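You operate a simulated robot arm through the tools that you are given. There is no shell and no other tool. Be economical: measure what you need, move in short steps, check, and stop when the job is done.

Carry out the task below with a simulated robot arm. There is one attempt and no reset: what you move stays moved.

TASK
Get the white cable clip out of drip tray five.
Fine: it goes in the orange tub; socket six off and plug five in the yellow tub first; push the tray home again; the knob stays at OFF so the tray is cold. Set down upright: cable clip. Where these are worked on the way, their far stop is far enough and under half their travel is too little: drip tray five.
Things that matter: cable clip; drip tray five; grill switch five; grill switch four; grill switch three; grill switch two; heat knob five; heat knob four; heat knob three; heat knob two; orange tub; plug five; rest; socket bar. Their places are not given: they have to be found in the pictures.

Only the result counts: the job must be done as asked and must still hold three seconds after the hand-in. Knocking over, shifting, dropping, spilling or breaking anything else fails it.

THE ROBOT
A 6-joint arm with a two-finger parallel gripper, fixed in place. Base frame: the origin is at the foot of the arm, x ahead of it, y to its left, z up. Lengths are in mm, angles in degrees, forces in N, time in s.
With the tool pointing down near the work surface it reaches from about 100 to 560 mm from the base axis. Its first joint turns from -66.0 to 66.0 degrees. Payload 2.7 kg.
The tool frame sits at the grasp point between the pads (the TCP): z along the fingers, y along the line on which they close. The tips reach 23 mm beyond it. Largest opening 94 mm; finger width 38, thickness 10; the body of the gripper, 54 by 96 mm, starts 39 mm behind the TCP.
Orientation is told as [roll, pitch, yaw] about the base's x, y, z axes, in that order, counted from this pose: with the fingers straight down and closing along the base's y, the tool's x points along the base's -x, its y along +y and its z along -z.

THE INTERFACE
- The arm moves only by the tool play_rows. Its argument "increments" is a list of rows, each a list of 3 entries, a list of its own where there are three numbers: the shift along the tool's x, y, z in mm, then the turn, a rotation vector about the tool's x, y, z in degrees, then the closure, from 0 (fully open) to 1 (shut). In form: [[[dx, dy, dz], [wx, wy, wz], jaw], ...]. A call has 1 to 8 rows; each row is the pose to reach, as a shift and turn from the pose commanded when the call began, along the tool's axes at that moment. A row lasts 0.2 s, in which the tool goes at most 50 mm and 8.6 degrees; a call with a longer step from one row to the next is refused whole, and so is a gripper value outside its range. Where a pose cannot be reached the arm comes as near as it can. A force on the tool above 70 N (or 10 N above the force at the start of the call, whichever is more), or a blocked arm, ends the call early, and 0.2 s more pass. Each finger travels about 45 mm/s and halts on what it meets, pressing with about 39 N; the grip force reading is that of the motor and also rises with nothing between the fingers. The clock runs only during rows and for 0.2 s after the last one: add rows that repeat a pose to give the fingers time. It gives the time, the measured TCP pose, the force on the tool (base axes), the opening and the grip force at its end, in the units of the frame above (readings bear some noise), with the torque about the TCP (base axes, N m) and any sound that the robot's microphone picked up, and new pictures: "pictures" is both (left out), scene, wrist or none.
- Cameras (640 x 400 px; columns grow to the right, rows downward): "scene" is fixed at [84, -461.6, 1377.8]; the picture's right is [0.50, -0.87, 0.00], its down [-0.69, -0.40, -0.60] and it looks along [0.52, 0.30, -0.80] (base axes); focal length 318 px, centre (320, 200). "wrist" rides on the gripper at [86, 16, -75] in the tool frame; the picture's right is [-0.18, 0.98, 0.00], its down [-0.58, -0.11, -0.81] and it looks along [-0.79, -0.15, 0.59] (tool axes); focal length 243 px, centre (320, 200).
- locate(camera, pixels): there is no depth. For up to 12 entries [column, row, z] of the newest picture of that camera ("zoom" is the newest enlarged one), the place [x, y] in the base frame at which the ray of that pixel passes the height z, good to about 3 mm. No time passes.
- inspect(camera, box): a new picture of the part [left, top, right, bottom] of that camera's present view, enlarged. No time passes.
- close_job(): hands the job in; it is judged then, once.

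Keep the steps short. Do not move on a guess: measure, check each grasp and each placing, and mend mistakes. In all there are 80 turns and 200 pictures (those below and enlarged ones count). Leave the gripper open and the arm clear of the work at the hand-in unless told otherwise, and finish with a single line.

The tools are called by a JSON object that holds its "name" and its "arguments". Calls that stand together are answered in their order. play_rows: Moves the arm, as the interface text tells. Its arguments: {"type":"object","properties":{"increments":{"type":"array","items":{"type":"array"}},"pictures":{"type":"string","enum":["both","scene","wrist","none"]}},"required":["increments"]} The other tools are called the same way: locate (camera, pixels) gives the place at which the rays of pixels pass given heights; inspect (camera, box) takes an enlarged picture of a part of a camera's view; close_job () hands the job in.

At the start:

```text
time: 0.0
ee_pos: [363.4, 197.5, 906.4]
tool_rot: [0.0, -0.1, 0.0]
ft_force: [0.1, -0.2, 0.3]
torque: [0.0, 0.03, 0.0]
finger_gap: 94.1
grip_force: 0.1
```

scene: 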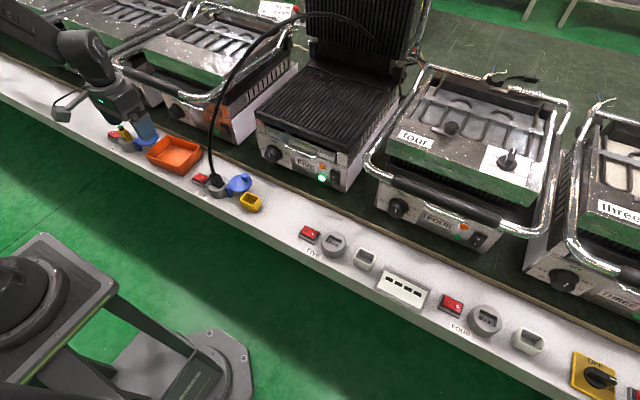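
wrist: 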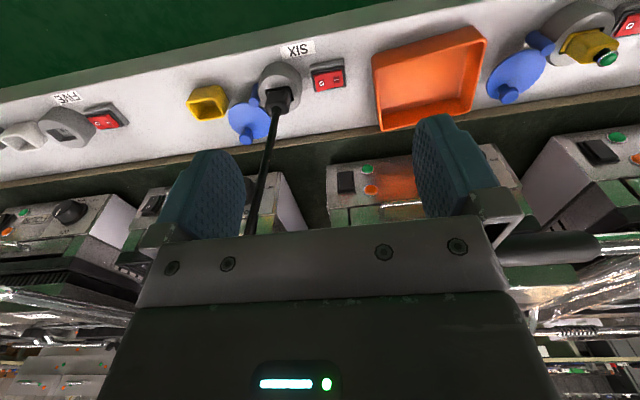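

I see grill five with its lid open and its cable running to a socket near (218,185). I'll enlarge the important areas first.

{"name": "inspect", "arguments": {"camera": "scene", "box": [100, 110, 280, 222]}}

{"name": "inspect", "arguments": {"camera": "scene", "box": [240, 80, 400, 200]}}

{"name": "inspect", "arguments": {"camera": "wrist", "box": [160, 20, 500, 240]}}

```text
3.56 times, centred on (190, 166) of scene
```

zoom: 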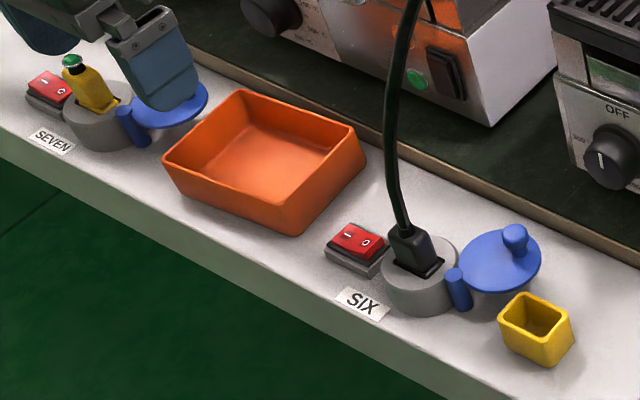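

```text
3.33 times, centred on (320, 140) of scene
```

zoom: 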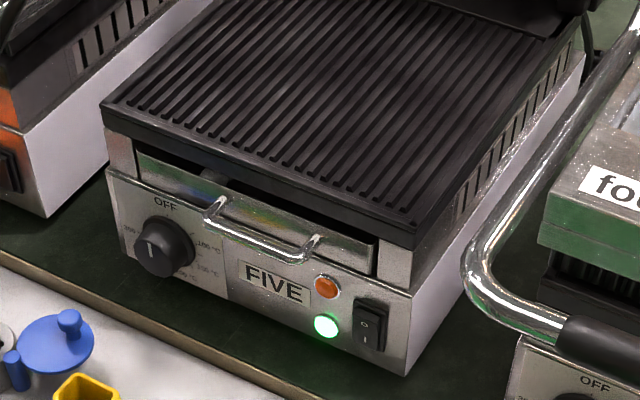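

```text
1.82 times, centred on (330, 130) of wrist
```

zoom: 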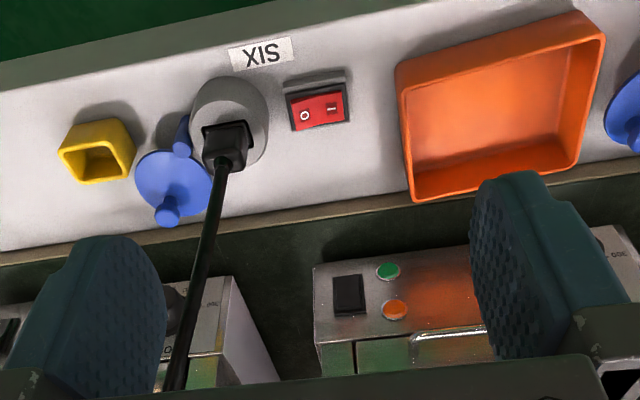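

Next I'll find the shelf height by matching the SIX label and the switch in both cameras.

{"name": "locate", "arguments": {"camera": "scene", "pixels": [[201.8, 194.7, 0], [201.8, 194.7, 200], [201.8, 194.7, 400], [201.8, 194.7, 600], [200, 177.6, 200], [200, 177.6, 400]]}}

{"name": "locate", "arguments": {"camera": "wrist", "pixels": [[297.6, 48.7, 0], [297.6, 48.7, 200], [297.6, 48.7, 400], [297.6, 48.7, 600], [328.5, 80, 200], [328.5, 80, 400]]}}

```text
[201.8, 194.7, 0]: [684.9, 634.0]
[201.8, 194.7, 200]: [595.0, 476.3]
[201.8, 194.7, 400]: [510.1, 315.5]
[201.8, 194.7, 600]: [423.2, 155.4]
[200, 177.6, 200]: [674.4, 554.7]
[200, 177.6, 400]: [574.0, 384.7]
```

```text
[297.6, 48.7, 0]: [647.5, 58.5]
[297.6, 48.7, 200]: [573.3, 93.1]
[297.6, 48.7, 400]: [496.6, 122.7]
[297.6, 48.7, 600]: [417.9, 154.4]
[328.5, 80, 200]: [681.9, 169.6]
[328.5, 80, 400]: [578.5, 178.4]
```

The shelf is at z≈600. Next I'll get the positions of the switch, plug, yellow tub, orange tub and grill front.

{"name": "locate", "arguments": {"camera": "scene", "pixels": [[200.7, 177.5, 600], [200.7, 177.5, 620], [217, 181, 620], [217, 181, 650], [251, 197.7, 600], [251, 197.7, 630], [167.5, 135.1, 630], [203.5, 153.4, 630], [145.9, 154.8, 630], [181, 168, 630], [313.4, 148.7, 680], [313.4, 148.7, 720]]}}

{"name": "locate", "arguments": {"camera": "wrist", "pixels": [[328.5, 80, 600], [328.5, 80, 620], [277.8, 91.5, 620], [277.8, 91.5, 650], [207.5, 108, 600], [207.5, 108, 630], [372, 57, 630], [484, 28, 630], [381, 130, 630], [485, 108, 630]]}}

{"name": "inspect", "arguments": {"camera": "scene", "box": [180, 150, 280, 212]}}

{"name": "inspect", "arguments": {"camera": "scene", "box": [250, 110, 370, 185]}}

```text
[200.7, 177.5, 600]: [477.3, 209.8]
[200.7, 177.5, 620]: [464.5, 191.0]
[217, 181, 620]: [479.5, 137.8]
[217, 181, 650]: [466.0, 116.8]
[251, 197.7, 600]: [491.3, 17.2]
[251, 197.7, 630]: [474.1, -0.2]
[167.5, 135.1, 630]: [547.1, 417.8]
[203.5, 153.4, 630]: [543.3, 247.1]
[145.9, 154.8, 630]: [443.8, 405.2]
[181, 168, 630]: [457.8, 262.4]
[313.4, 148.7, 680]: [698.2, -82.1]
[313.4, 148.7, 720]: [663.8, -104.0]
```

```text
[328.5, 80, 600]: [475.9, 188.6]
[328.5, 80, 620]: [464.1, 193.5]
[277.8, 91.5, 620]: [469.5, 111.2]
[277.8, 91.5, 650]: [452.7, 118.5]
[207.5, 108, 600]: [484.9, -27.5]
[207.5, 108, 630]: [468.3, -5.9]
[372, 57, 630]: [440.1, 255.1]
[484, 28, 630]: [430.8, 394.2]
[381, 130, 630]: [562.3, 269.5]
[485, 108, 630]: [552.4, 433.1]
```

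```text
6.40 times, centred on (230, 181) of scene
```

zoom: 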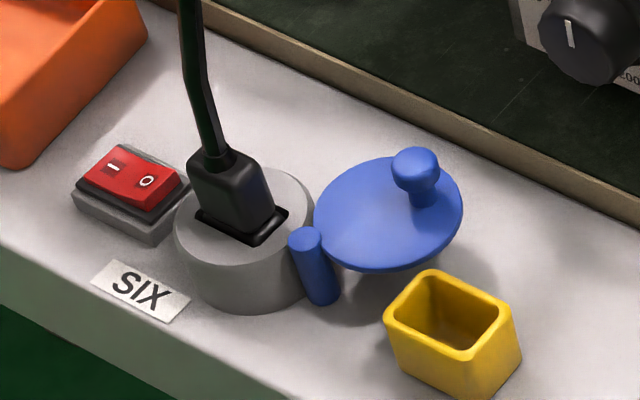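

```text
5.33 times, centred on (310, 148) of scene
```

zoom: 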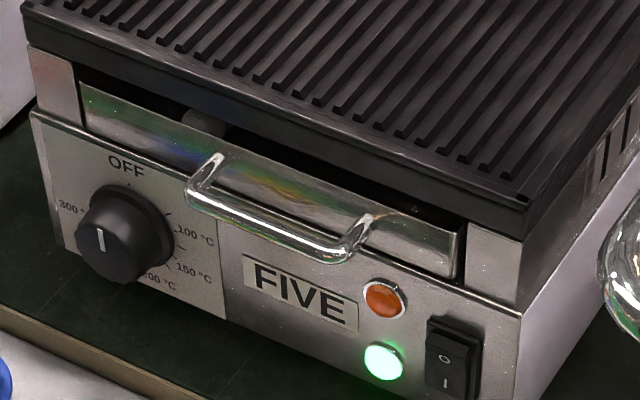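

The label matched at z≈600 and the rocker at z≈620, around (464,192). I'll move to a lower vantage point, set back from the row and still high, to triangulate better.

{"name": "play_rows", "arguments": {"increments": [[[-5, 0, 42], [0, 0, 0], 0.3], [[-10, 0, 84], [0, 0, 0], 0.5], [[-15, 0, 126], [0, 0, 0], 0.53], [[-15, 0, 166], [0, 0, 0], 0.53]]}}

```text
time: 1.0
ee_pos: [378.6, 196.0, 740.7]
tool_rot: [0.0, 0.0, 0.0]
ft_force: [-0.5, -0.5, -0.2]
torque: [-0.01, 0.0, 0.01]
finger_gap: 43.8
grip_force: 0.1
```

scene: 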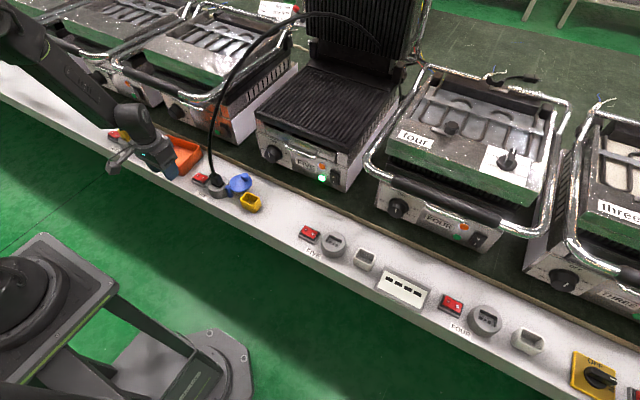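
wrist: 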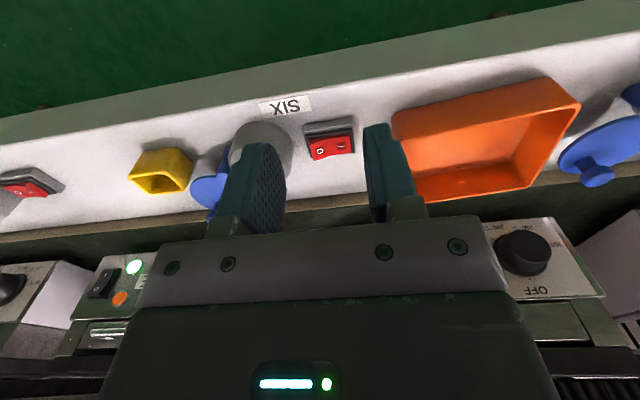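

The rocker shows at about (330,145) in the wrist picture. I'll enlarge it.

{"name": "inspect", "arguments": {"camera": "wrist", "box": [230, 80, 390, 180]}}

{"name": "inspect", "arguments": {"camera": "scene", "box": [180, 160, 240, 198]}}

```text
4.00 times, centred on (310, 130) of wrist
```

zoom: 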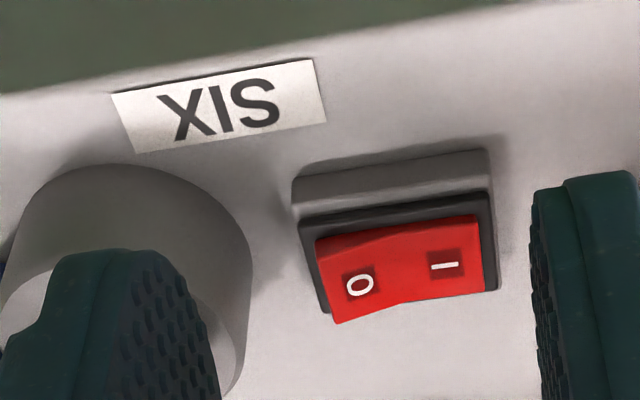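

```text
10.53 times, centred on (210, 179) of scene
```

zoom: 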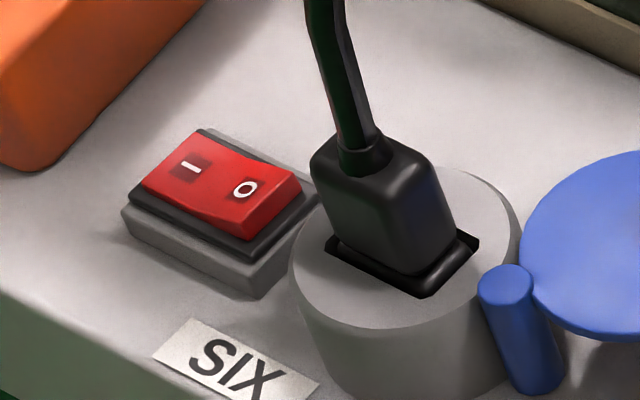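

{"name": "locate", "arguments": {"camera": "wrist", "pixels": [[320, 151.25, 610], [320, 151.25, 625], [340.75, 146.5, 610], [340.75, 146.5, 625], [258, 112.5, 600], [311, 95, 600], [338, 87, 600], [432, 74, 600]]}}

{"name": "locate", "arguments": {"camera": "scene", "pixels": [[202.9, 177.9, 610], [202.9, 177.9, 625], [197.8, 175.8, 610], [197.8, 175.8, 625]]}}

```text
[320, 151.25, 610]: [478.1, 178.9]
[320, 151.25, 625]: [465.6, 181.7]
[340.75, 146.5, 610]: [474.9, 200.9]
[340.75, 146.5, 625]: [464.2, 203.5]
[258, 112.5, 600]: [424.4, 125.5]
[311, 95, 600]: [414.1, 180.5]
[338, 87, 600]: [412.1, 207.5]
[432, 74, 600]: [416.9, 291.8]
```

```text
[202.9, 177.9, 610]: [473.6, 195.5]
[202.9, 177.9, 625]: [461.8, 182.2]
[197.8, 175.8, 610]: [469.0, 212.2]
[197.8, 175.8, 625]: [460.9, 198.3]
```

The O end is raised (switch on) at about (464,182,625). I'll go above it with the −y finger and stop 12 mm short to check.

{"name": "play_rows", "arguments": {"increments": [[[-43, 4, 0], [0, 0, 0], 0.53], [[-86, 8.5, 0], [0, 0, 0], 0.53], [[-86, 8.5, 45], [0, 0, 0], 0.53], [[-86, 8.5, 80], [0, 0, 0], 0.53]]}}

{"name": "inspect", "arguments": {"camera": "scene", "box": [160, 130, 260, 192]}}

```text
time: 2.0
ee_pos: [465.5, 205.6, 659.6]
tool_rot: [0.0, -0.1, 0.0]
ft_force: [0.0, -0.3, 0.3]
torque: [0.0, 0.02, 0.01]
finger_gap: 44.4
grip_force: 0.0
```

scene: 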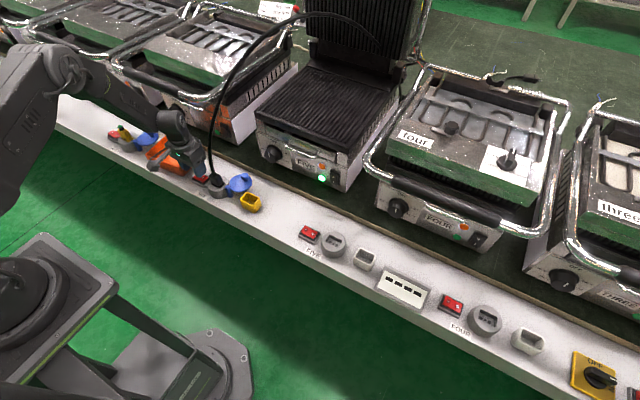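
wrist: 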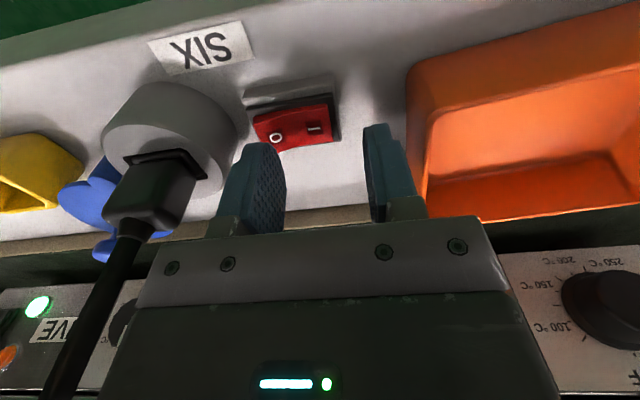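

```text
6.40 times, centred on (210, 161) of scene
```

zoom: 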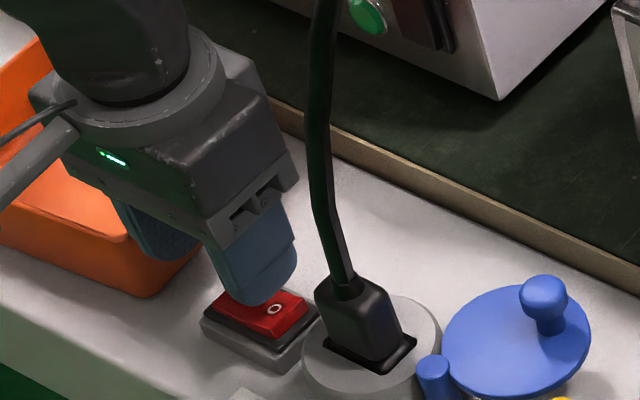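

I'm checking where the fingertip really is relative to the O mark.

{"name": "locate", "arguments": {"camera": "scene", "pixels": [[200.9, 177.1, 637], [197.5, 173, 637], [206.4, 170, 637], [203, 178.2, 625]]}}

{"name": "inspect", "arguments": {"camera": "wrist", "box": [220, 60, 420, 185]}}

{"name": "inspect", "arguments": {"camera": "scene", "box": [180, 160, 220, 185]}}

```text
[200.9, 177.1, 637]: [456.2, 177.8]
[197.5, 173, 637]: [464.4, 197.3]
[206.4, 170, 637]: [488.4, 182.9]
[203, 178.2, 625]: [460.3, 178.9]
```

```text
3.20 times, centred on (320, 122) of wrist
```

zoom: 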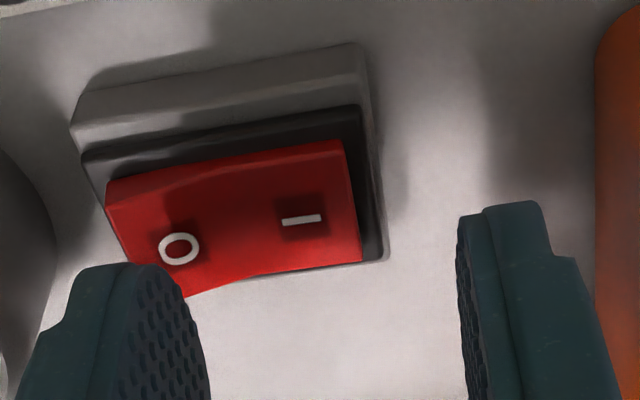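

```text
16.00 times, centred on (200, 172) of scene
```

zoom: 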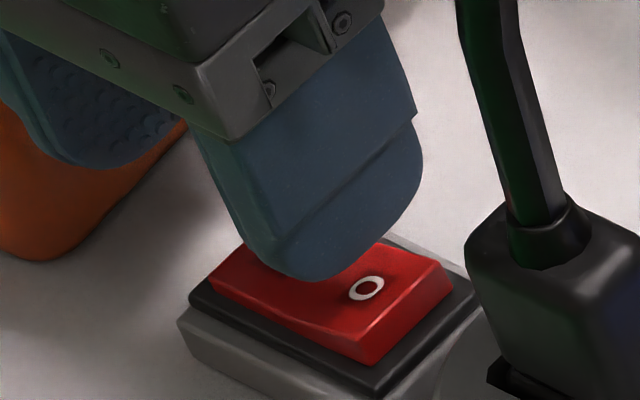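

The tip will land on the O half. I'll shift 2 mm further toward −y and press down, ending at a tip height of about 614.

{"name": "play_rows", "arguments": {"increments": [[[2, -2.5, 8], [0, 0, 0], 0.53], [[2, -2.5, 14], [0, 0, 0], 0.53], [[2, -2.5, 19], [0, 0, 0], 0.53], [[2, -2.5, 23], [0, 0, 0], 0.53]]}}

```text
time: 3.0
ee_pos: [465.0, 203.7, 643.5]
tool_rot: [0.0, -0.1, -0.1]
ft_force: [-2.4, -2.8, 9.8]
torque: [-0.31, 0.18, -0.12]
finger_gap: 45.4
grip_force: 1.1
stopped in row 4: the force on the tool passed its limit at 78 N (the readings are from after the stop); the commanded pose is now the measured one
```

scene: 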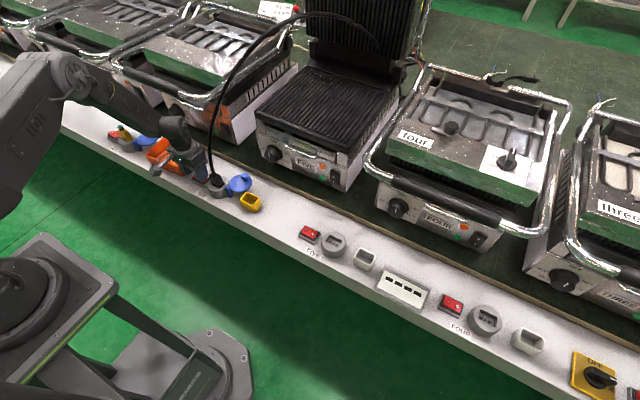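
wrist: 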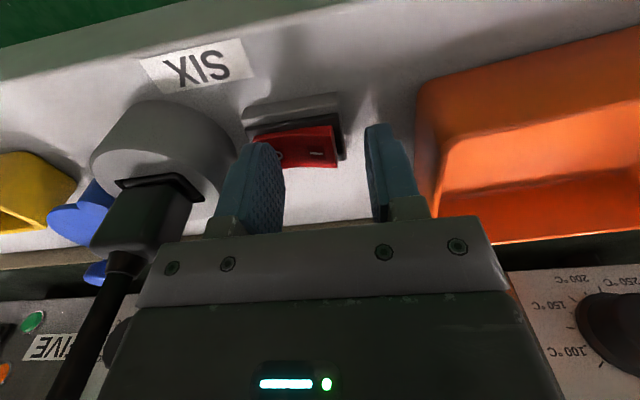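

The grill's green lamp is now dark, so the press worked. I'll lift and back away to view the plug.

{"name": "play_rows", "arguments": {"increments": [[[0, 0, -40], [0, 0, 0], 0.53], [[0, 0, -85], [0, 0, 0], 0.5], [[45, -20, -100], [0, 0, 0], 0.4], [[90, -50, -100], [0, 0, 0], 0.2], [[120, -80, -100], [0, 0, 0], 0.1]]}}

{"name": "inspect", "arguments": {"camera": "scene", "box": [180, 160, 270, 216]}}

{"name": "inspect", "arguments": {"camera": "wrist", "box": [200, 60, 420, 200]}}

```text
refused: row 3 steps farther than a row can; nothing moved
```

```text
7.11 times, centred on (225, 188) of scene
```

zoom: 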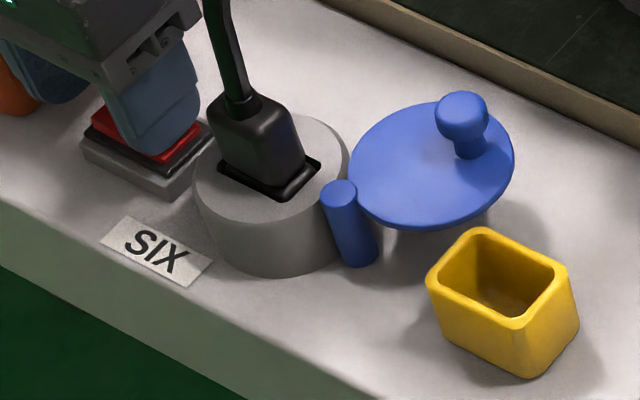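

```text
2.86 times, centred on (310, 130) of wrist
```

zoom: 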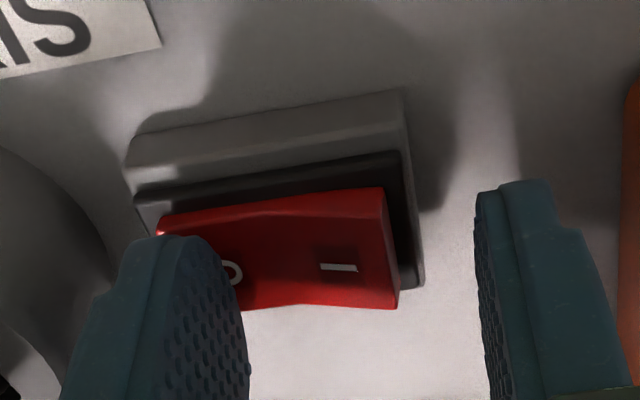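

The step was slightly too long, so I'm resending it in smaller steps.

{"name": "play_rows", "arguments": {"increments": [[[0, 0, -40], [0, 0, 0], 0.53], [[0, 0, -80], [0, 0, 0], 0.5], [[35, -15, -100], [0, 0, 0], 0.4], [[70, -40, -100], [0, 0, 0], 0.2], [[105, -70, -100], [0, 0, 0], 0.1], [[120, -80, -100], [0, 0, 0], 0.1]]}}

{"name": "inspect", "arguments": {"camera": "scene", "box": [180, 160, 270, 216]}}

{"name": "inspect", "arguments": {"camera": "wrist", "box": [160, 50, 420, 212]}}

```text
time: 4.5
ee_pos: [344.1, 123.2, 741.4]
tool_rot: [0.0, 0.0, 0.0]
ft_force: [0.2, -0.3, 0.1]
torque: [-0.03, 0.01, 0.0]
finger_gap: 84.6
grip_force: 0.0
```

scene: 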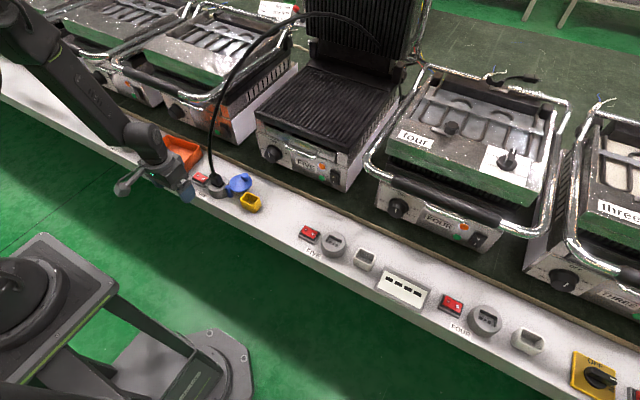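
wrist: 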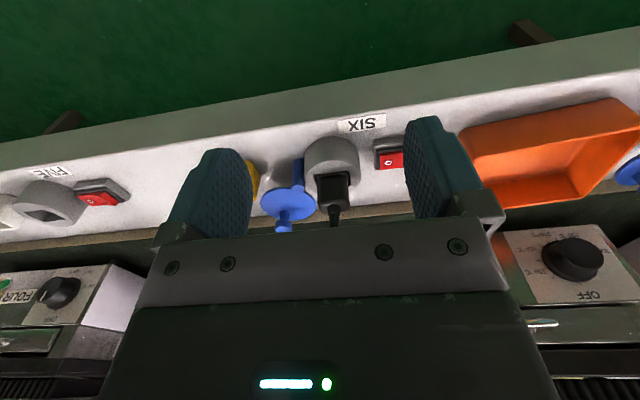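

```text
7.11 times, centred on (225, 188) of scene
```

zoom: 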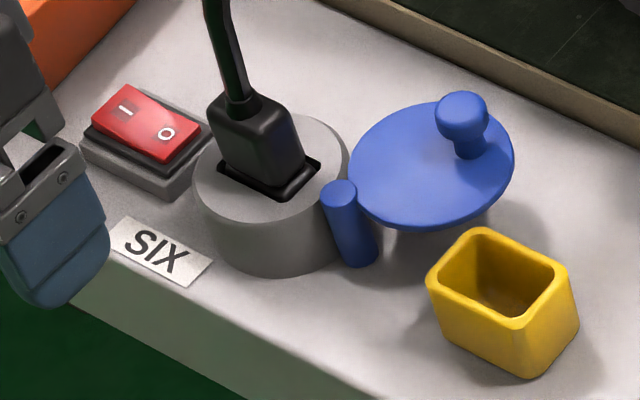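

```text
2.46 times, centred on (290, 131) of wrist
```

zoom: 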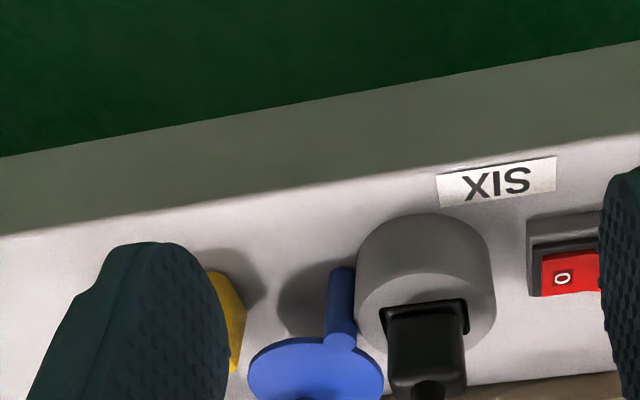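

Switch six is now off, with the I side raised. Next I'll triangulate the plug slot corners, the plug top and the yellow tub.

{"name": "locate", "arguments": {"camera": "scene", "pixels": [[210.5, 184.9, 630], [210.5, 184.9, 645], [218.95, 188.3, 630], [218.95, 188.3, 645], [225, 182.8, 630], [225, 182.8, 645], [209.8, 175.3, 660], [209.8, 175.3, 680], [221.5, 175.6, 660], [221.5, 175.6, 680]]}}

{"name": "locate", "arguments": {"camera": "wrist", "pixels": [[349.8, 171.7, 630], [349.8, 171.7, 645], [314.8, 175.7, 630], [314.8, 175.7, 645]]}}

{"name": "inspect", "arguments": {"camera": "wrist", "box": [280, 130, 380, 230]}}

```text
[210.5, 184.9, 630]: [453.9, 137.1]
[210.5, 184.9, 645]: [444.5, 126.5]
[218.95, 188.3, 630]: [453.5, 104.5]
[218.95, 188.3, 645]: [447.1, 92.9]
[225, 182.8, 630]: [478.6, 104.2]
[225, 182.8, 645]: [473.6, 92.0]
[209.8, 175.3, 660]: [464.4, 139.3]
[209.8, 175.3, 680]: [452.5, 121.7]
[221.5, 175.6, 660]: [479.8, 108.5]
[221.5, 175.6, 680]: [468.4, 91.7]
```

```text
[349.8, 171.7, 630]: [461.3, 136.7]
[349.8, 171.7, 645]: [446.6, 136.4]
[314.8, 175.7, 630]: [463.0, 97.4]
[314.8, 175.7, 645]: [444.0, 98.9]
```

```text
4.00 times, centred on (330, 180) of wrist
```

zoom: 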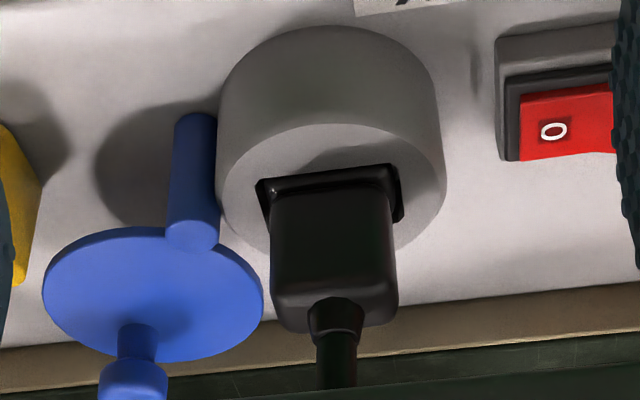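

The plug is about 32 mm (y) × 20 mm (x), centred near (467,118), with its top at z≈668. I plan to grip it from the arm side with the tool tilted about 45° so the cable stays clear. First I'll check the hinge post height and the yellow tub.

{"name": "locate", "arguments": {"camera": "wrist", "pixels": [[298.25, 188.75, 620], [298.25, 188.75, 640], [282, 276, 640], [337, 212, 660], [337, 212, 675]]}}

{"name": "locate", "arguments": {"camera": "scene", "pixels": [[227.8, 186.3, 620], [227.8, 186.3, 640], [245, 176, 640], [239.9, 200, 630], [246.5, 192.5, 630], [260.5, 198, 630], [253.3, 204.5, 630], [254, 212.8, 600], [214.5, 174.5, 660], [214.5, 174.5, 675]]}}

```text
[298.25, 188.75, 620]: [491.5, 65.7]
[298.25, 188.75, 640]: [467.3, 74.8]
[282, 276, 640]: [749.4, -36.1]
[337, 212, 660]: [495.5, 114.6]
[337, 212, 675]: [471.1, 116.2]
```

```text
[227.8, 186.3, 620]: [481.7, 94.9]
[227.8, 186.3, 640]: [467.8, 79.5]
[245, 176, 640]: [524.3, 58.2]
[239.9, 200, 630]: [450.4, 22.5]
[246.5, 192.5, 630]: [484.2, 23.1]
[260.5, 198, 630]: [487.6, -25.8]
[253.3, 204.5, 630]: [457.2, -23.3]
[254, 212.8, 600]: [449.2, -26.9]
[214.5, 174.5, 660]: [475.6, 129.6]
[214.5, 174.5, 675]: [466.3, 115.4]
```

The post top is at (465,77,642), so a narrow approach opening of about 41 mm is safe. I'll tilt the tool by −45° about tool y while moving to the pre-grasp pose.

{"name": "play_rows", "arguments": {"increments": [[[-12, -1, 4], [0, -8, 0], 0.3], [[-24, -2, 8], [0, -16, 0], 0.5], [[-36, -3, 12], [0, -24, 0], 0.564], [[-48, -4, 16], [0, -32, 0], 0.564], [[-60, -5, 20], [0, -39, 0], 0.564], [[-72.6, -6.2, 24.7], [0, -45, 0], 0.564]]}}

{"name": "inspect", "arguments": {"camera": "scene", "box": [170, 140, 270, 202]}}

```text
time: 5.8
ee_pos: [417.9, 116.7, 720.1]
tool_rot: [0.1, -45.1, 0.0]
ft_force: [0.3, 0.9, 0.6]
torque: [0.0, -0.04, -0.03]
finger_gap: 41.1
grip_force: 0.0
out of reach, approached as far as the arm can: row 1, 2, 3
```

scene: 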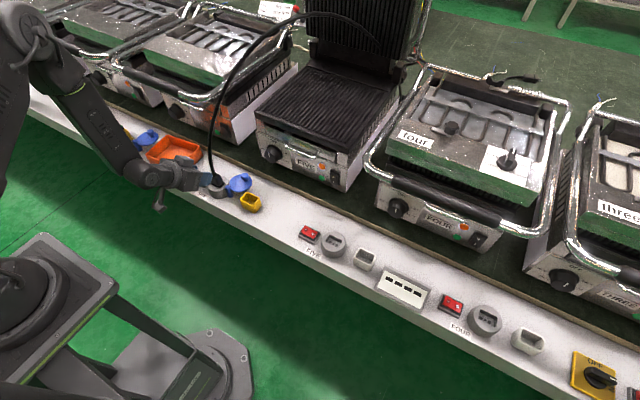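
wrist: 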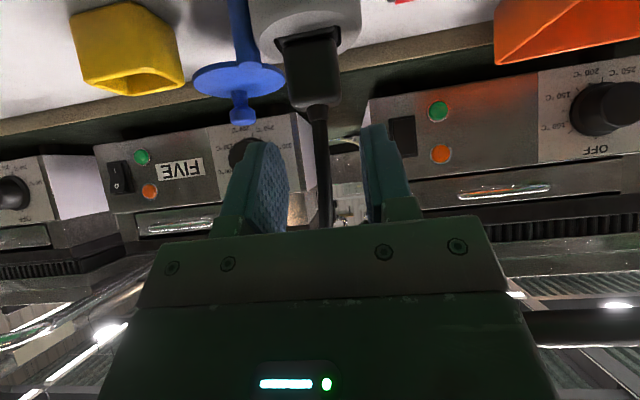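

```text
6.40 times, centred on (220, 171) of scene
```

zoom: 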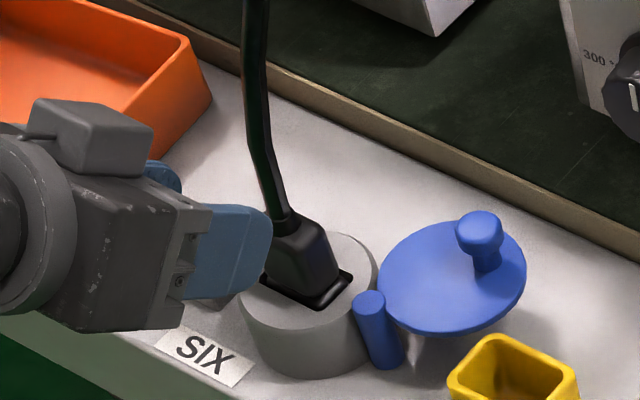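

The tilt is right. I'll check the plug's lateral centre from here.

{"name": "inspect", "arguments": {"camera": "wrist", "box": [240, 0, 400, 130]}}

{"name": "locate", "arguments": {"camera": "wrist", "pixels": [[287, 95, 660], [341, 92, 660], [317, 106, 672], [283, 50, 633], [340, 38, 633]]}}

```text
3.08 times, centred on (320, 65) of wrist
```

zoom: 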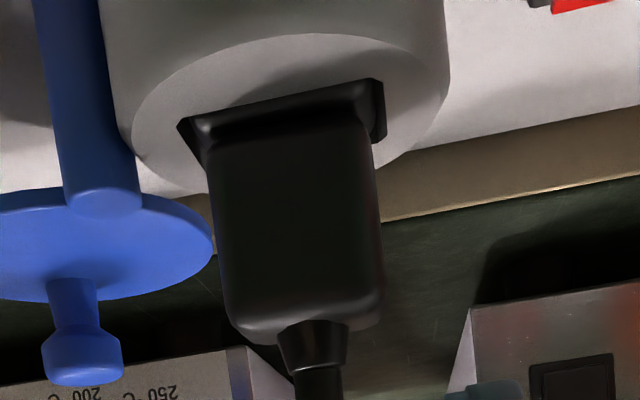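

```text
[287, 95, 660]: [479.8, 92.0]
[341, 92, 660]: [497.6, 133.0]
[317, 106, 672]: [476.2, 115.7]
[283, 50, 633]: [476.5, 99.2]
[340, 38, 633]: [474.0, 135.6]
```

I'll advance along the tool axis over the plug, then close.

{"name": "play_rows", "arguments": {"increments": [[[0, -0.3, 20], [0, 0, 0], 0.564], [[1, -0.3, 40], [0, 0, 0], 0.564], [[2, -0.3, 52], [0, 0, 0], 0.564], [[2, -0.3, 60], [0, 0, 0], 0.564]]}}

{"name": "inspect", "arguments": {"camera": "scene", "box": [180, 155, 250, 199]}}

```text
time: 6.8
ee_pos: [458.5, 117.2, 675.7]
tool_rot: [0.0, -45.0, 0.0]
ft_force: [-0.3, 0.7, 0.4]
torque: [0.02, 0.04, 0.01]
finger_gap: 40.9
grip_force: 0.1
```

scene: 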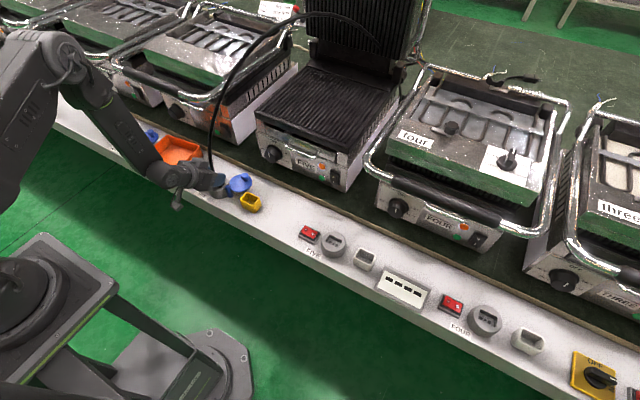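
wrist: 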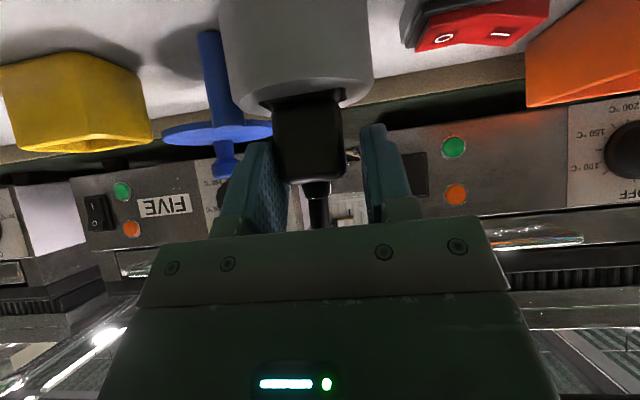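

```text
9.09 times, centred on (215, 177) of scene
```

zoom: 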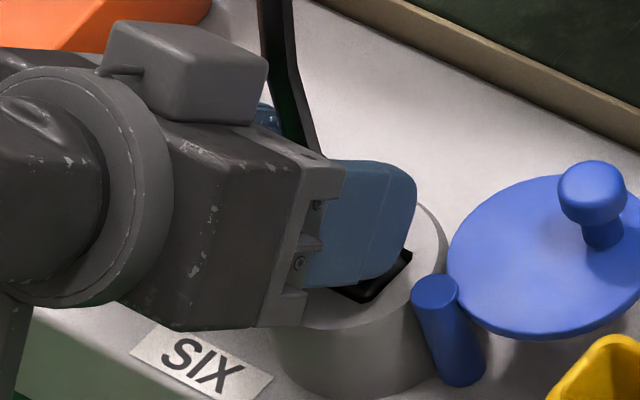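

The fingers straddle the plug. Closing now and checking the grip.

{"name": "play_rows", "arguments": {"increments": [[[0, 0, 0], [0, 0, 0], 0.75], [[0, 0, 0], [0, 0, 0], 0.9], [[0, 0, 0], [0, 0, 0], 0.9]], "pictures": "wrist"}}

```text
time: 7.7
ee_pos: [458.5, 117.8, 676.1]
tool_rot: [0.0, -45.1, -0.2]
ft_force: [2.6, -11.2, 1.0]
torque: [-0.44, -0.14, -0.09]
finger_gap: 32.4
grip_force: 39.1
```

wrist: 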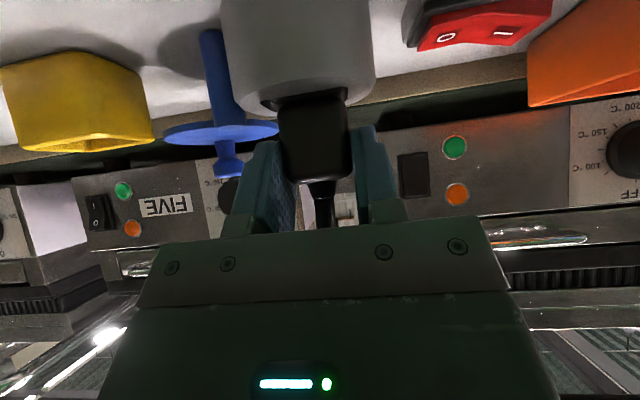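

It's gripped at 32.4 mm. Now I'll pull straight up (base +z) in small steps.

{"name": "play_rows", "arguments": {"increments": [[[-4, 0, -4], [0, 0, 0], 0.9], [[-9, 0, -9], [0, 0, 0], 0.9], [[-16, 0, -16], [0, 0, 0], 0.9], [[-25, 0, -25], [0, 0, 0], 0.9], [[-35, 0, -35], [0, 0, 0], 0.9], [[-46, 0, -46], [0, 0, 0], 0.9]]}}

{"name": "inspect", "arguments": {"camera": "scene", "box": [180, 130, 270, 218]}}

```text
time: 9.1
ee_pos: [458.4, 117.4, 740.1]
tool_rot: [0.0, -45.0, -0.1]
ft_force: [-0.3, 0.3, -0.9]
torque: [-0.01, 0.01, 0.01]
finger_gap: 32.3
grip_force: 38.3
```

scene: 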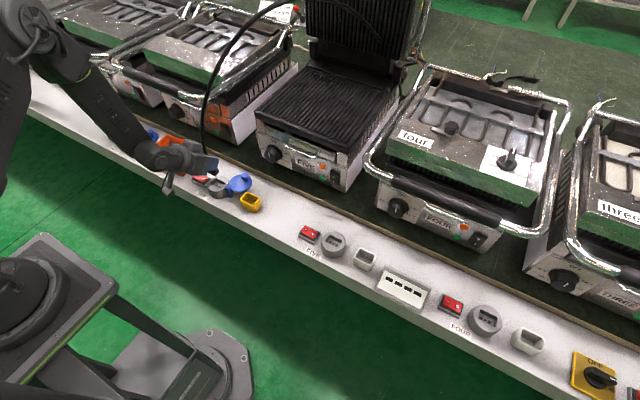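
wrist: 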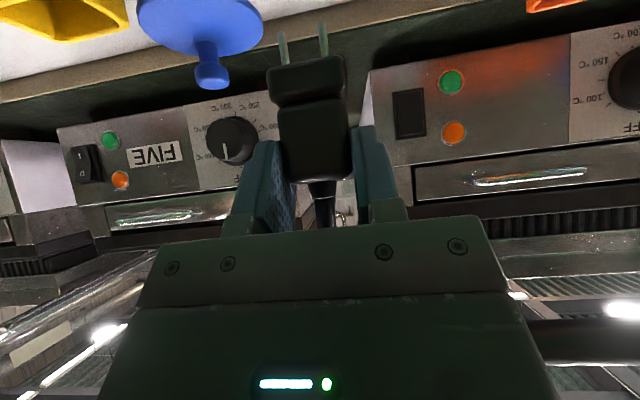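

```text
4.55 times, centred on (225, 174) of scene
```

zoom: 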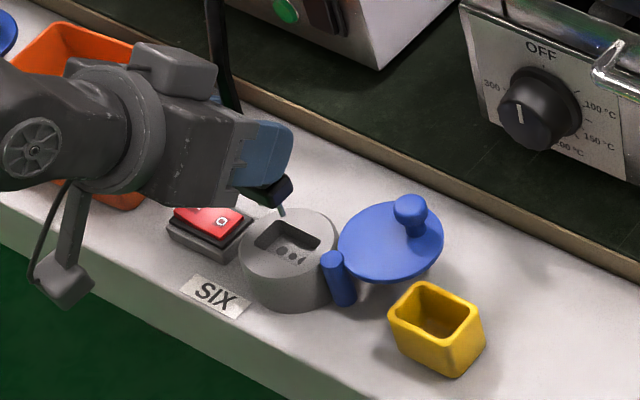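

The plug is out with its prongs visible. I'll raise it and back off slightly, then move sideways toward the yellow tub (around y≈−2).

{"name": "play_rows", "arguments": {"increments": [[[-1, 0, -25], [0, 0, 0], 0.9], [[-1.4, -15, -41], [0, 0, 0], 0.9], [[-1.4, -50, -41], [0, 0, 0], 0.9], [[-1.4, -85, -41], [0, 0, 0], 0.9], [[-1.4, -119, -41], [0, 0, 0], 0.9]]}}

{"name": "inspect", "arguments": {"camera": "scene", "box": [200, 140, 290, 218]}}

{"name": "inspect", "arguments": {"camera": "wrist", "box": [220, 0, 400, 112]}}

```text
time: 10.2
ee_pos: [429.1, -1.2, 768.4]
tool_rot: [0.1, -44.9, -0.1]
ft_force: [-0.1, -0.6, -0.1]
torque: [0.02, -0.01, 0.0]
finger_gap: 32.1
grip_force: 39.2
```

scene: 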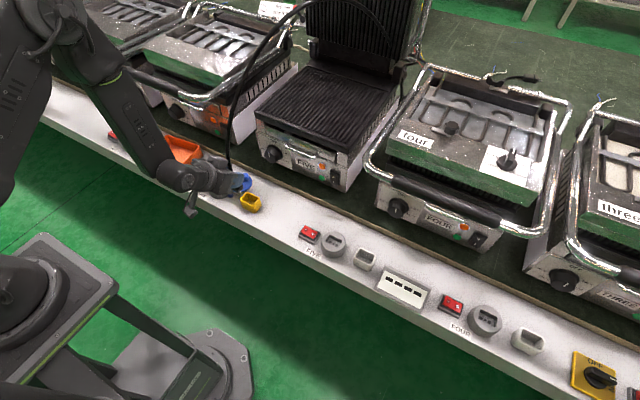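
wrist: 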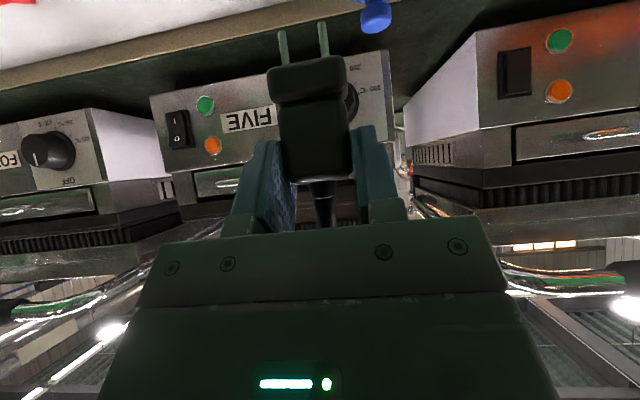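

```text
5.13 times, centred on (245, 179) of scene
```

zoom: 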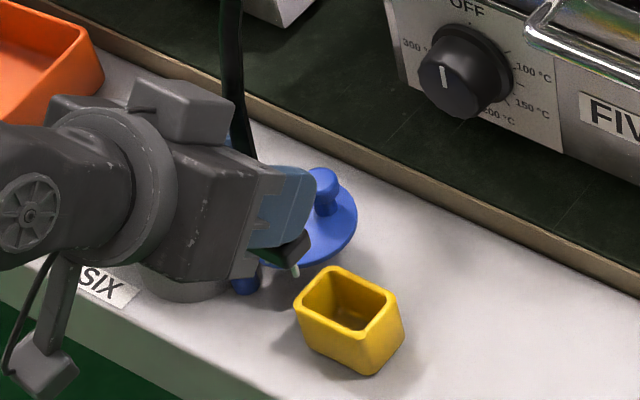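

```text
3.56 times, centred on (310, 56) of wrist
```

zoom: 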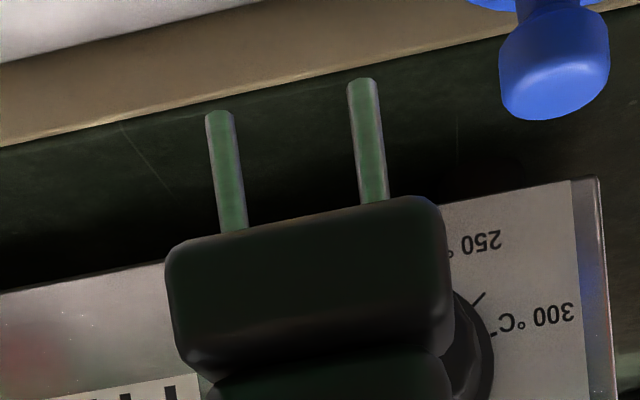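

I'll measure the tub rim and base corners in the scene picture.

{"name": "locate", "arguments": {"camera": "zoom", "pixels": [[100, 100, 600]]}}

{"name": "locate", "arguments": {"camera": "scene", "pixels": [[250.85, 198.9, 633], [240.1, 198.7, 633], [247.9, 191.9, 633], [261, 199.1, 633], [254.4, 206.5, 633], [254.9, 213.3, 600], [242, 208, 600], [261.4, 206.5, 600], [250.85, 198.9, 640]]}}

{"name": "inspect", "arguments": {"camera": "scene", "box": [230, 180, 270, 220]}}

```text
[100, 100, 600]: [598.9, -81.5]
```

```text
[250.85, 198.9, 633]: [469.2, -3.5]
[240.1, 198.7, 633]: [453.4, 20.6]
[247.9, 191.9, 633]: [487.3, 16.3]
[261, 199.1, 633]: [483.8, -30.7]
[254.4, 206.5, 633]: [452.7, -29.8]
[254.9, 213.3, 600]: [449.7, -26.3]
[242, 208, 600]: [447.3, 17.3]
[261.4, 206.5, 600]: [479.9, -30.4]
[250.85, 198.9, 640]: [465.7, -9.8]
```

```text
10.00 times, centred on (250, 200) of scene
```

zoom: 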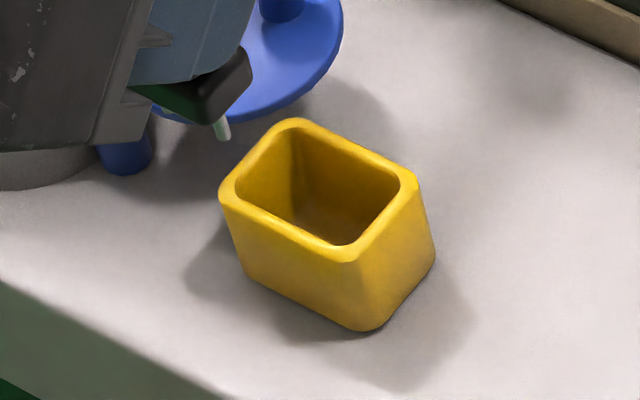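

The tub centre is about (467,−6) at rim height ≈635. I'll move over it and lower until the prongs are just above the rim, then look.

{"name": "play_rows", "arguments": {"increments": [[[5, -4, 20], [0, 0, 0], 0.9], [[10, -5.7, 40], [0, 0, 0], 0.9], [[10, -5.7, 55], [0, 0, 0], 0.9], [[10, -5.7, 55], [0, 0, 0], 0.9]]}}

{"name": "inspect", "arguments": {"camera": "scene", "box": [220, 165, 280, 215]}}

{"name": "inspect", "arguments": {"camera": "wrist", "box": [200, 0, 400, 125]}}

```text
time: 11.2
ee_pos: [462.6, -6.5, 724.2]
tool_rot: [0.0, -45.0, -0.1]
ft_force: [1.1, -0.6, 0.0]
torque: [0.02, 0.02, 0.06]
finger_gap: 32.4
grip_force: 38.7
```

scene: 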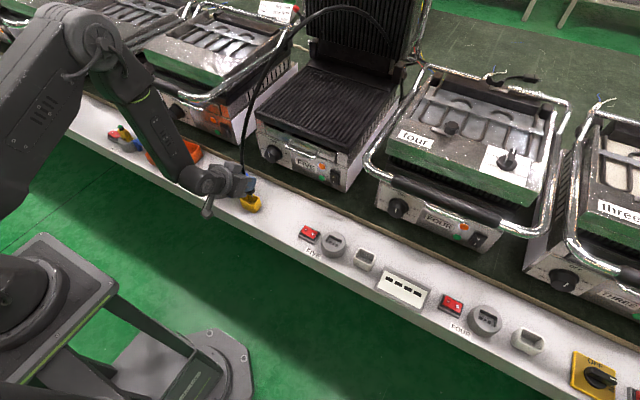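
wrist: 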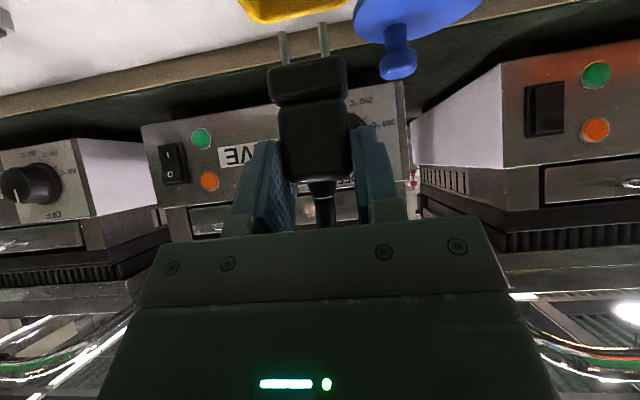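

```text
8.00 times, centred on (250, 190) of scene
```

zoom: 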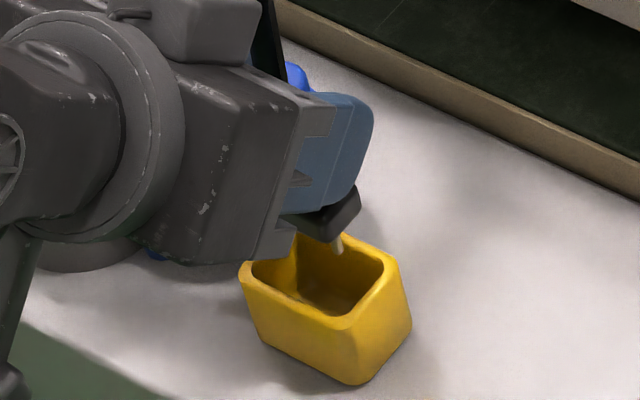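

```text
3.20 times, centred on (300, 62) of wrist
```

zoom: 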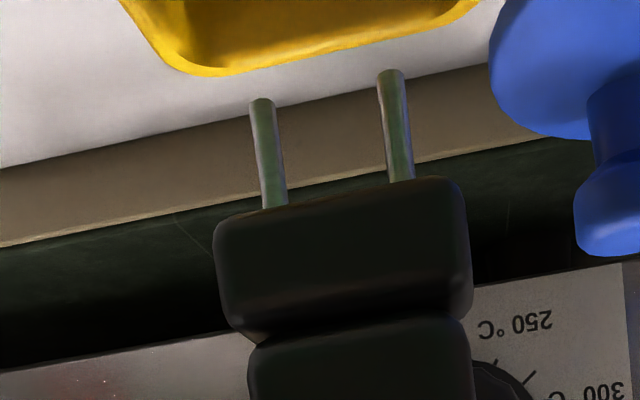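

I'll triangulate the prong tip and tub rim from here.

{"name": "locate", "arguments": {"camera": "wrist", "pixels": [[281.9, 31.4, 640], [281.9, 31.4, 650], [281.9, 31.4, 660], [321.9, 22, 640], [321.9, 22, 650], [321.9, 22, 660], [256, 22, 635], [300, 15.75, 635], [348, 4, 635]]}}

{"name": "locate", "arguments": {"camera": "scene", "pixels": [[252.5, 196.6, 640], [252.5, 196.6, 650], [252.5, 196.6, 660], [250, 199, 635], [241.5, 198.8, 635], [247.5, 194.4, 635], [258.1, 197.8, 635], [253.1, 204.4, 635]]}}

```text
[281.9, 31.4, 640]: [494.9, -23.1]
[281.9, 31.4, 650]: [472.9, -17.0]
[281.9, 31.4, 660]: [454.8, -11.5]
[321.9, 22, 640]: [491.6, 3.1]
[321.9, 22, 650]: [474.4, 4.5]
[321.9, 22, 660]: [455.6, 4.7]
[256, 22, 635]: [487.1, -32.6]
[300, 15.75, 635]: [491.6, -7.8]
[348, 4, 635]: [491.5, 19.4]
```

```text
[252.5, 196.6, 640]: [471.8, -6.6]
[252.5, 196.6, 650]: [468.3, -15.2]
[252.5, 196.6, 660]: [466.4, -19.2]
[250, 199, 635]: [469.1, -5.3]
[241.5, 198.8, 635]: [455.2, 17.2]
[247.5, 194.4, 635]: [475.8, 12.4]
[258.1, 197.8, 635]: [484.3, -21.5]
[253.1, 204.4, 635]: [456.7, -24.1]
```

The prongs are centred at (470,−6,651) and the tub at (469,−6,635), so they're aligned. I'll lower 28 mm and check.

{"name": "play_rows", "arguments": {"increments": [[[5, 0, 5], [0, 0, 0], 0.9], [[10, 0, 10], [0, 0, 0], 0.9], [[15, 0, 15], [0, 0, 0], 0.9], [[20, 0, 20], [0, 0, 0], 0.9]]}}

{"name": "inspect", "arguments": {"camera": "scene", "box": [220, 165, 280, 215]}}

```text
time: 12.2
ee_pos: [461.4, -6.3, 695.5]
tool_rot: [0.1, -45.1, -0.1]
ft_force: [-0.5, 0.7, -1.4]
torque: [0.02, 0.02, -0.01]
finger_gap: 32.5
grip_force: 39.1
```

scene: 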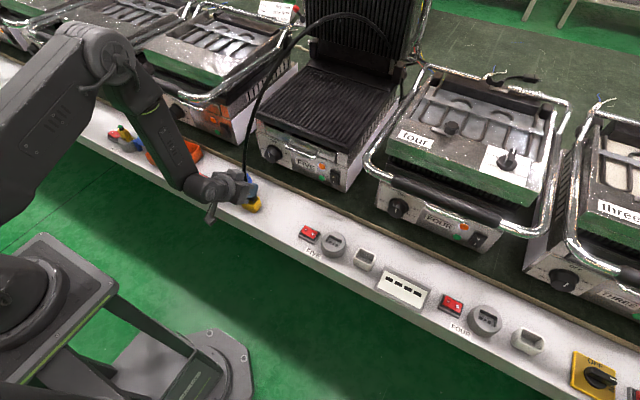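
wrist: 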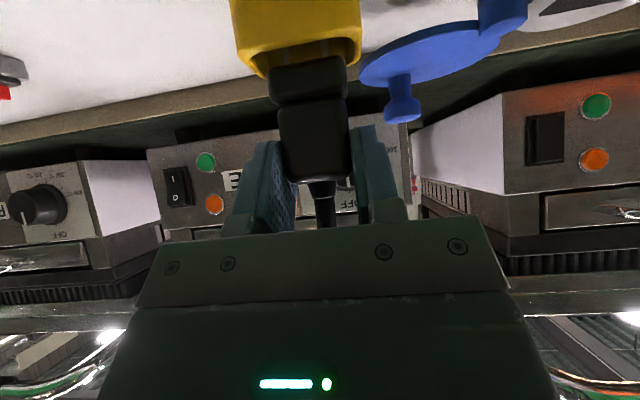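

```text
8.00 times, centred on (250, 190) of scene
```

zoom: 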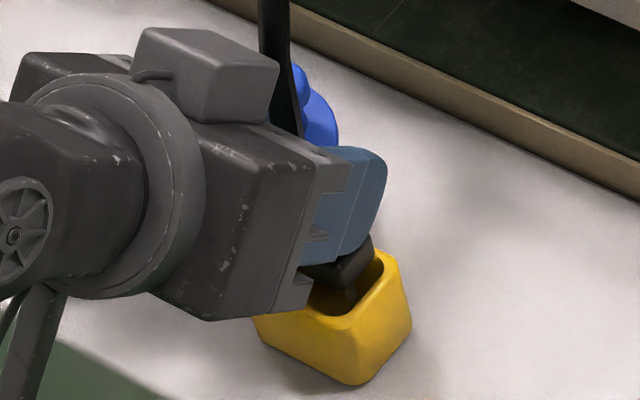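

{"name": "inspect", "arguments": {"camera": "wrist", "box": [220, 0, 400, 112]}}

```text
3.56 times, centred on (310, 56) of wrist
```

zoom: 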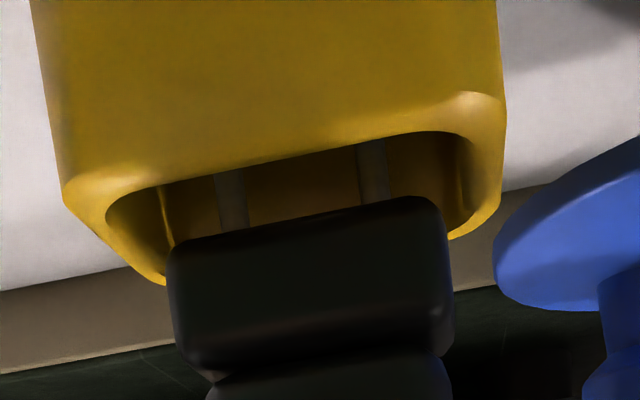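

The prongs are inside the opening, with the flange about 1 mm too far +y. I'll shift −1.3 mm and continue down until light contact.

{"name": "play_rows", "arguments": {"increments": [[[0, -1.3, 0], [0, 0, 0], 0.9], [[3.5, -1.3, 3.5], [0, 0, 0], 0.9], [[7, -1.3, 7], [0, 0, 0], 0.9], [[10, -1.3, 10], [0, 0, 0], 0.9]]}}

{"name": "inspect", "arguments": {"camera": "wrist", "box": [220, 0, 400, 112]}}

{"name": "inspect", "arguments": {"camera": "scene", "box": [220, 165, 280, 215]}}

```text
time: 13.2
ee_pos: [465.2, -8.0, 685.2]
tool_rot: [0.1, -45.7, -0.1]
ft_force: [-9.7, 0.0, 40.5]
torque: [0.01, -0.28, 0.01]
finger_gap: 31.8
grip_force: 38.8
```

scene: 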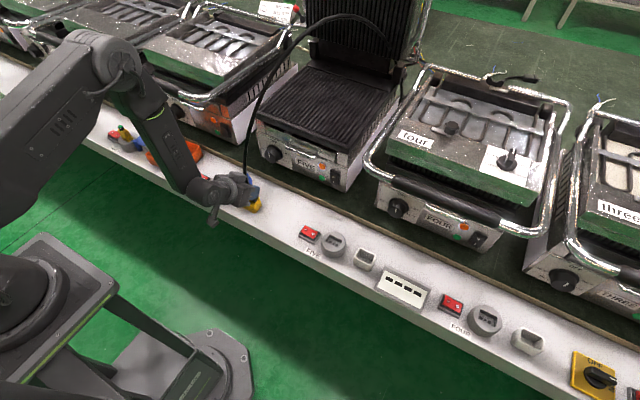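
wrist: 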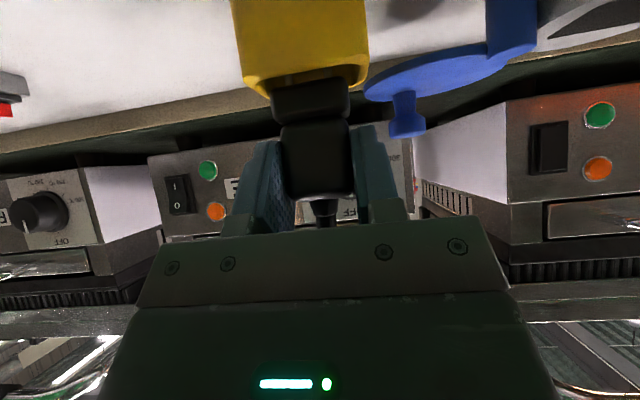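

```text
3.56 times, centred on (310, 56) of wrist
```

zoom: 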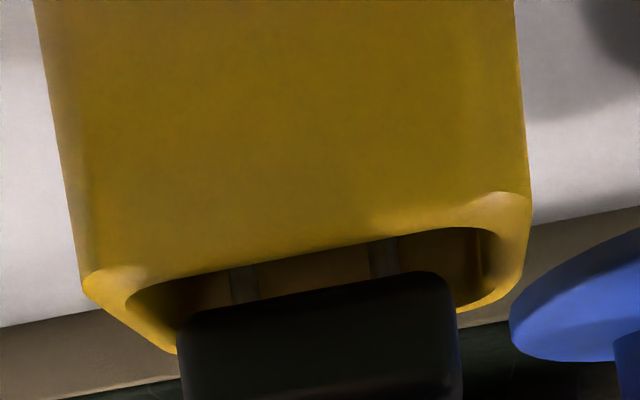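

```text
8.00 times, centred on (250, 190) of scene
```

zoom: 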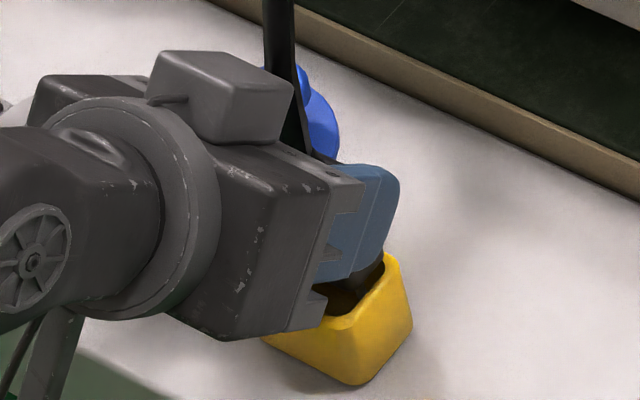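

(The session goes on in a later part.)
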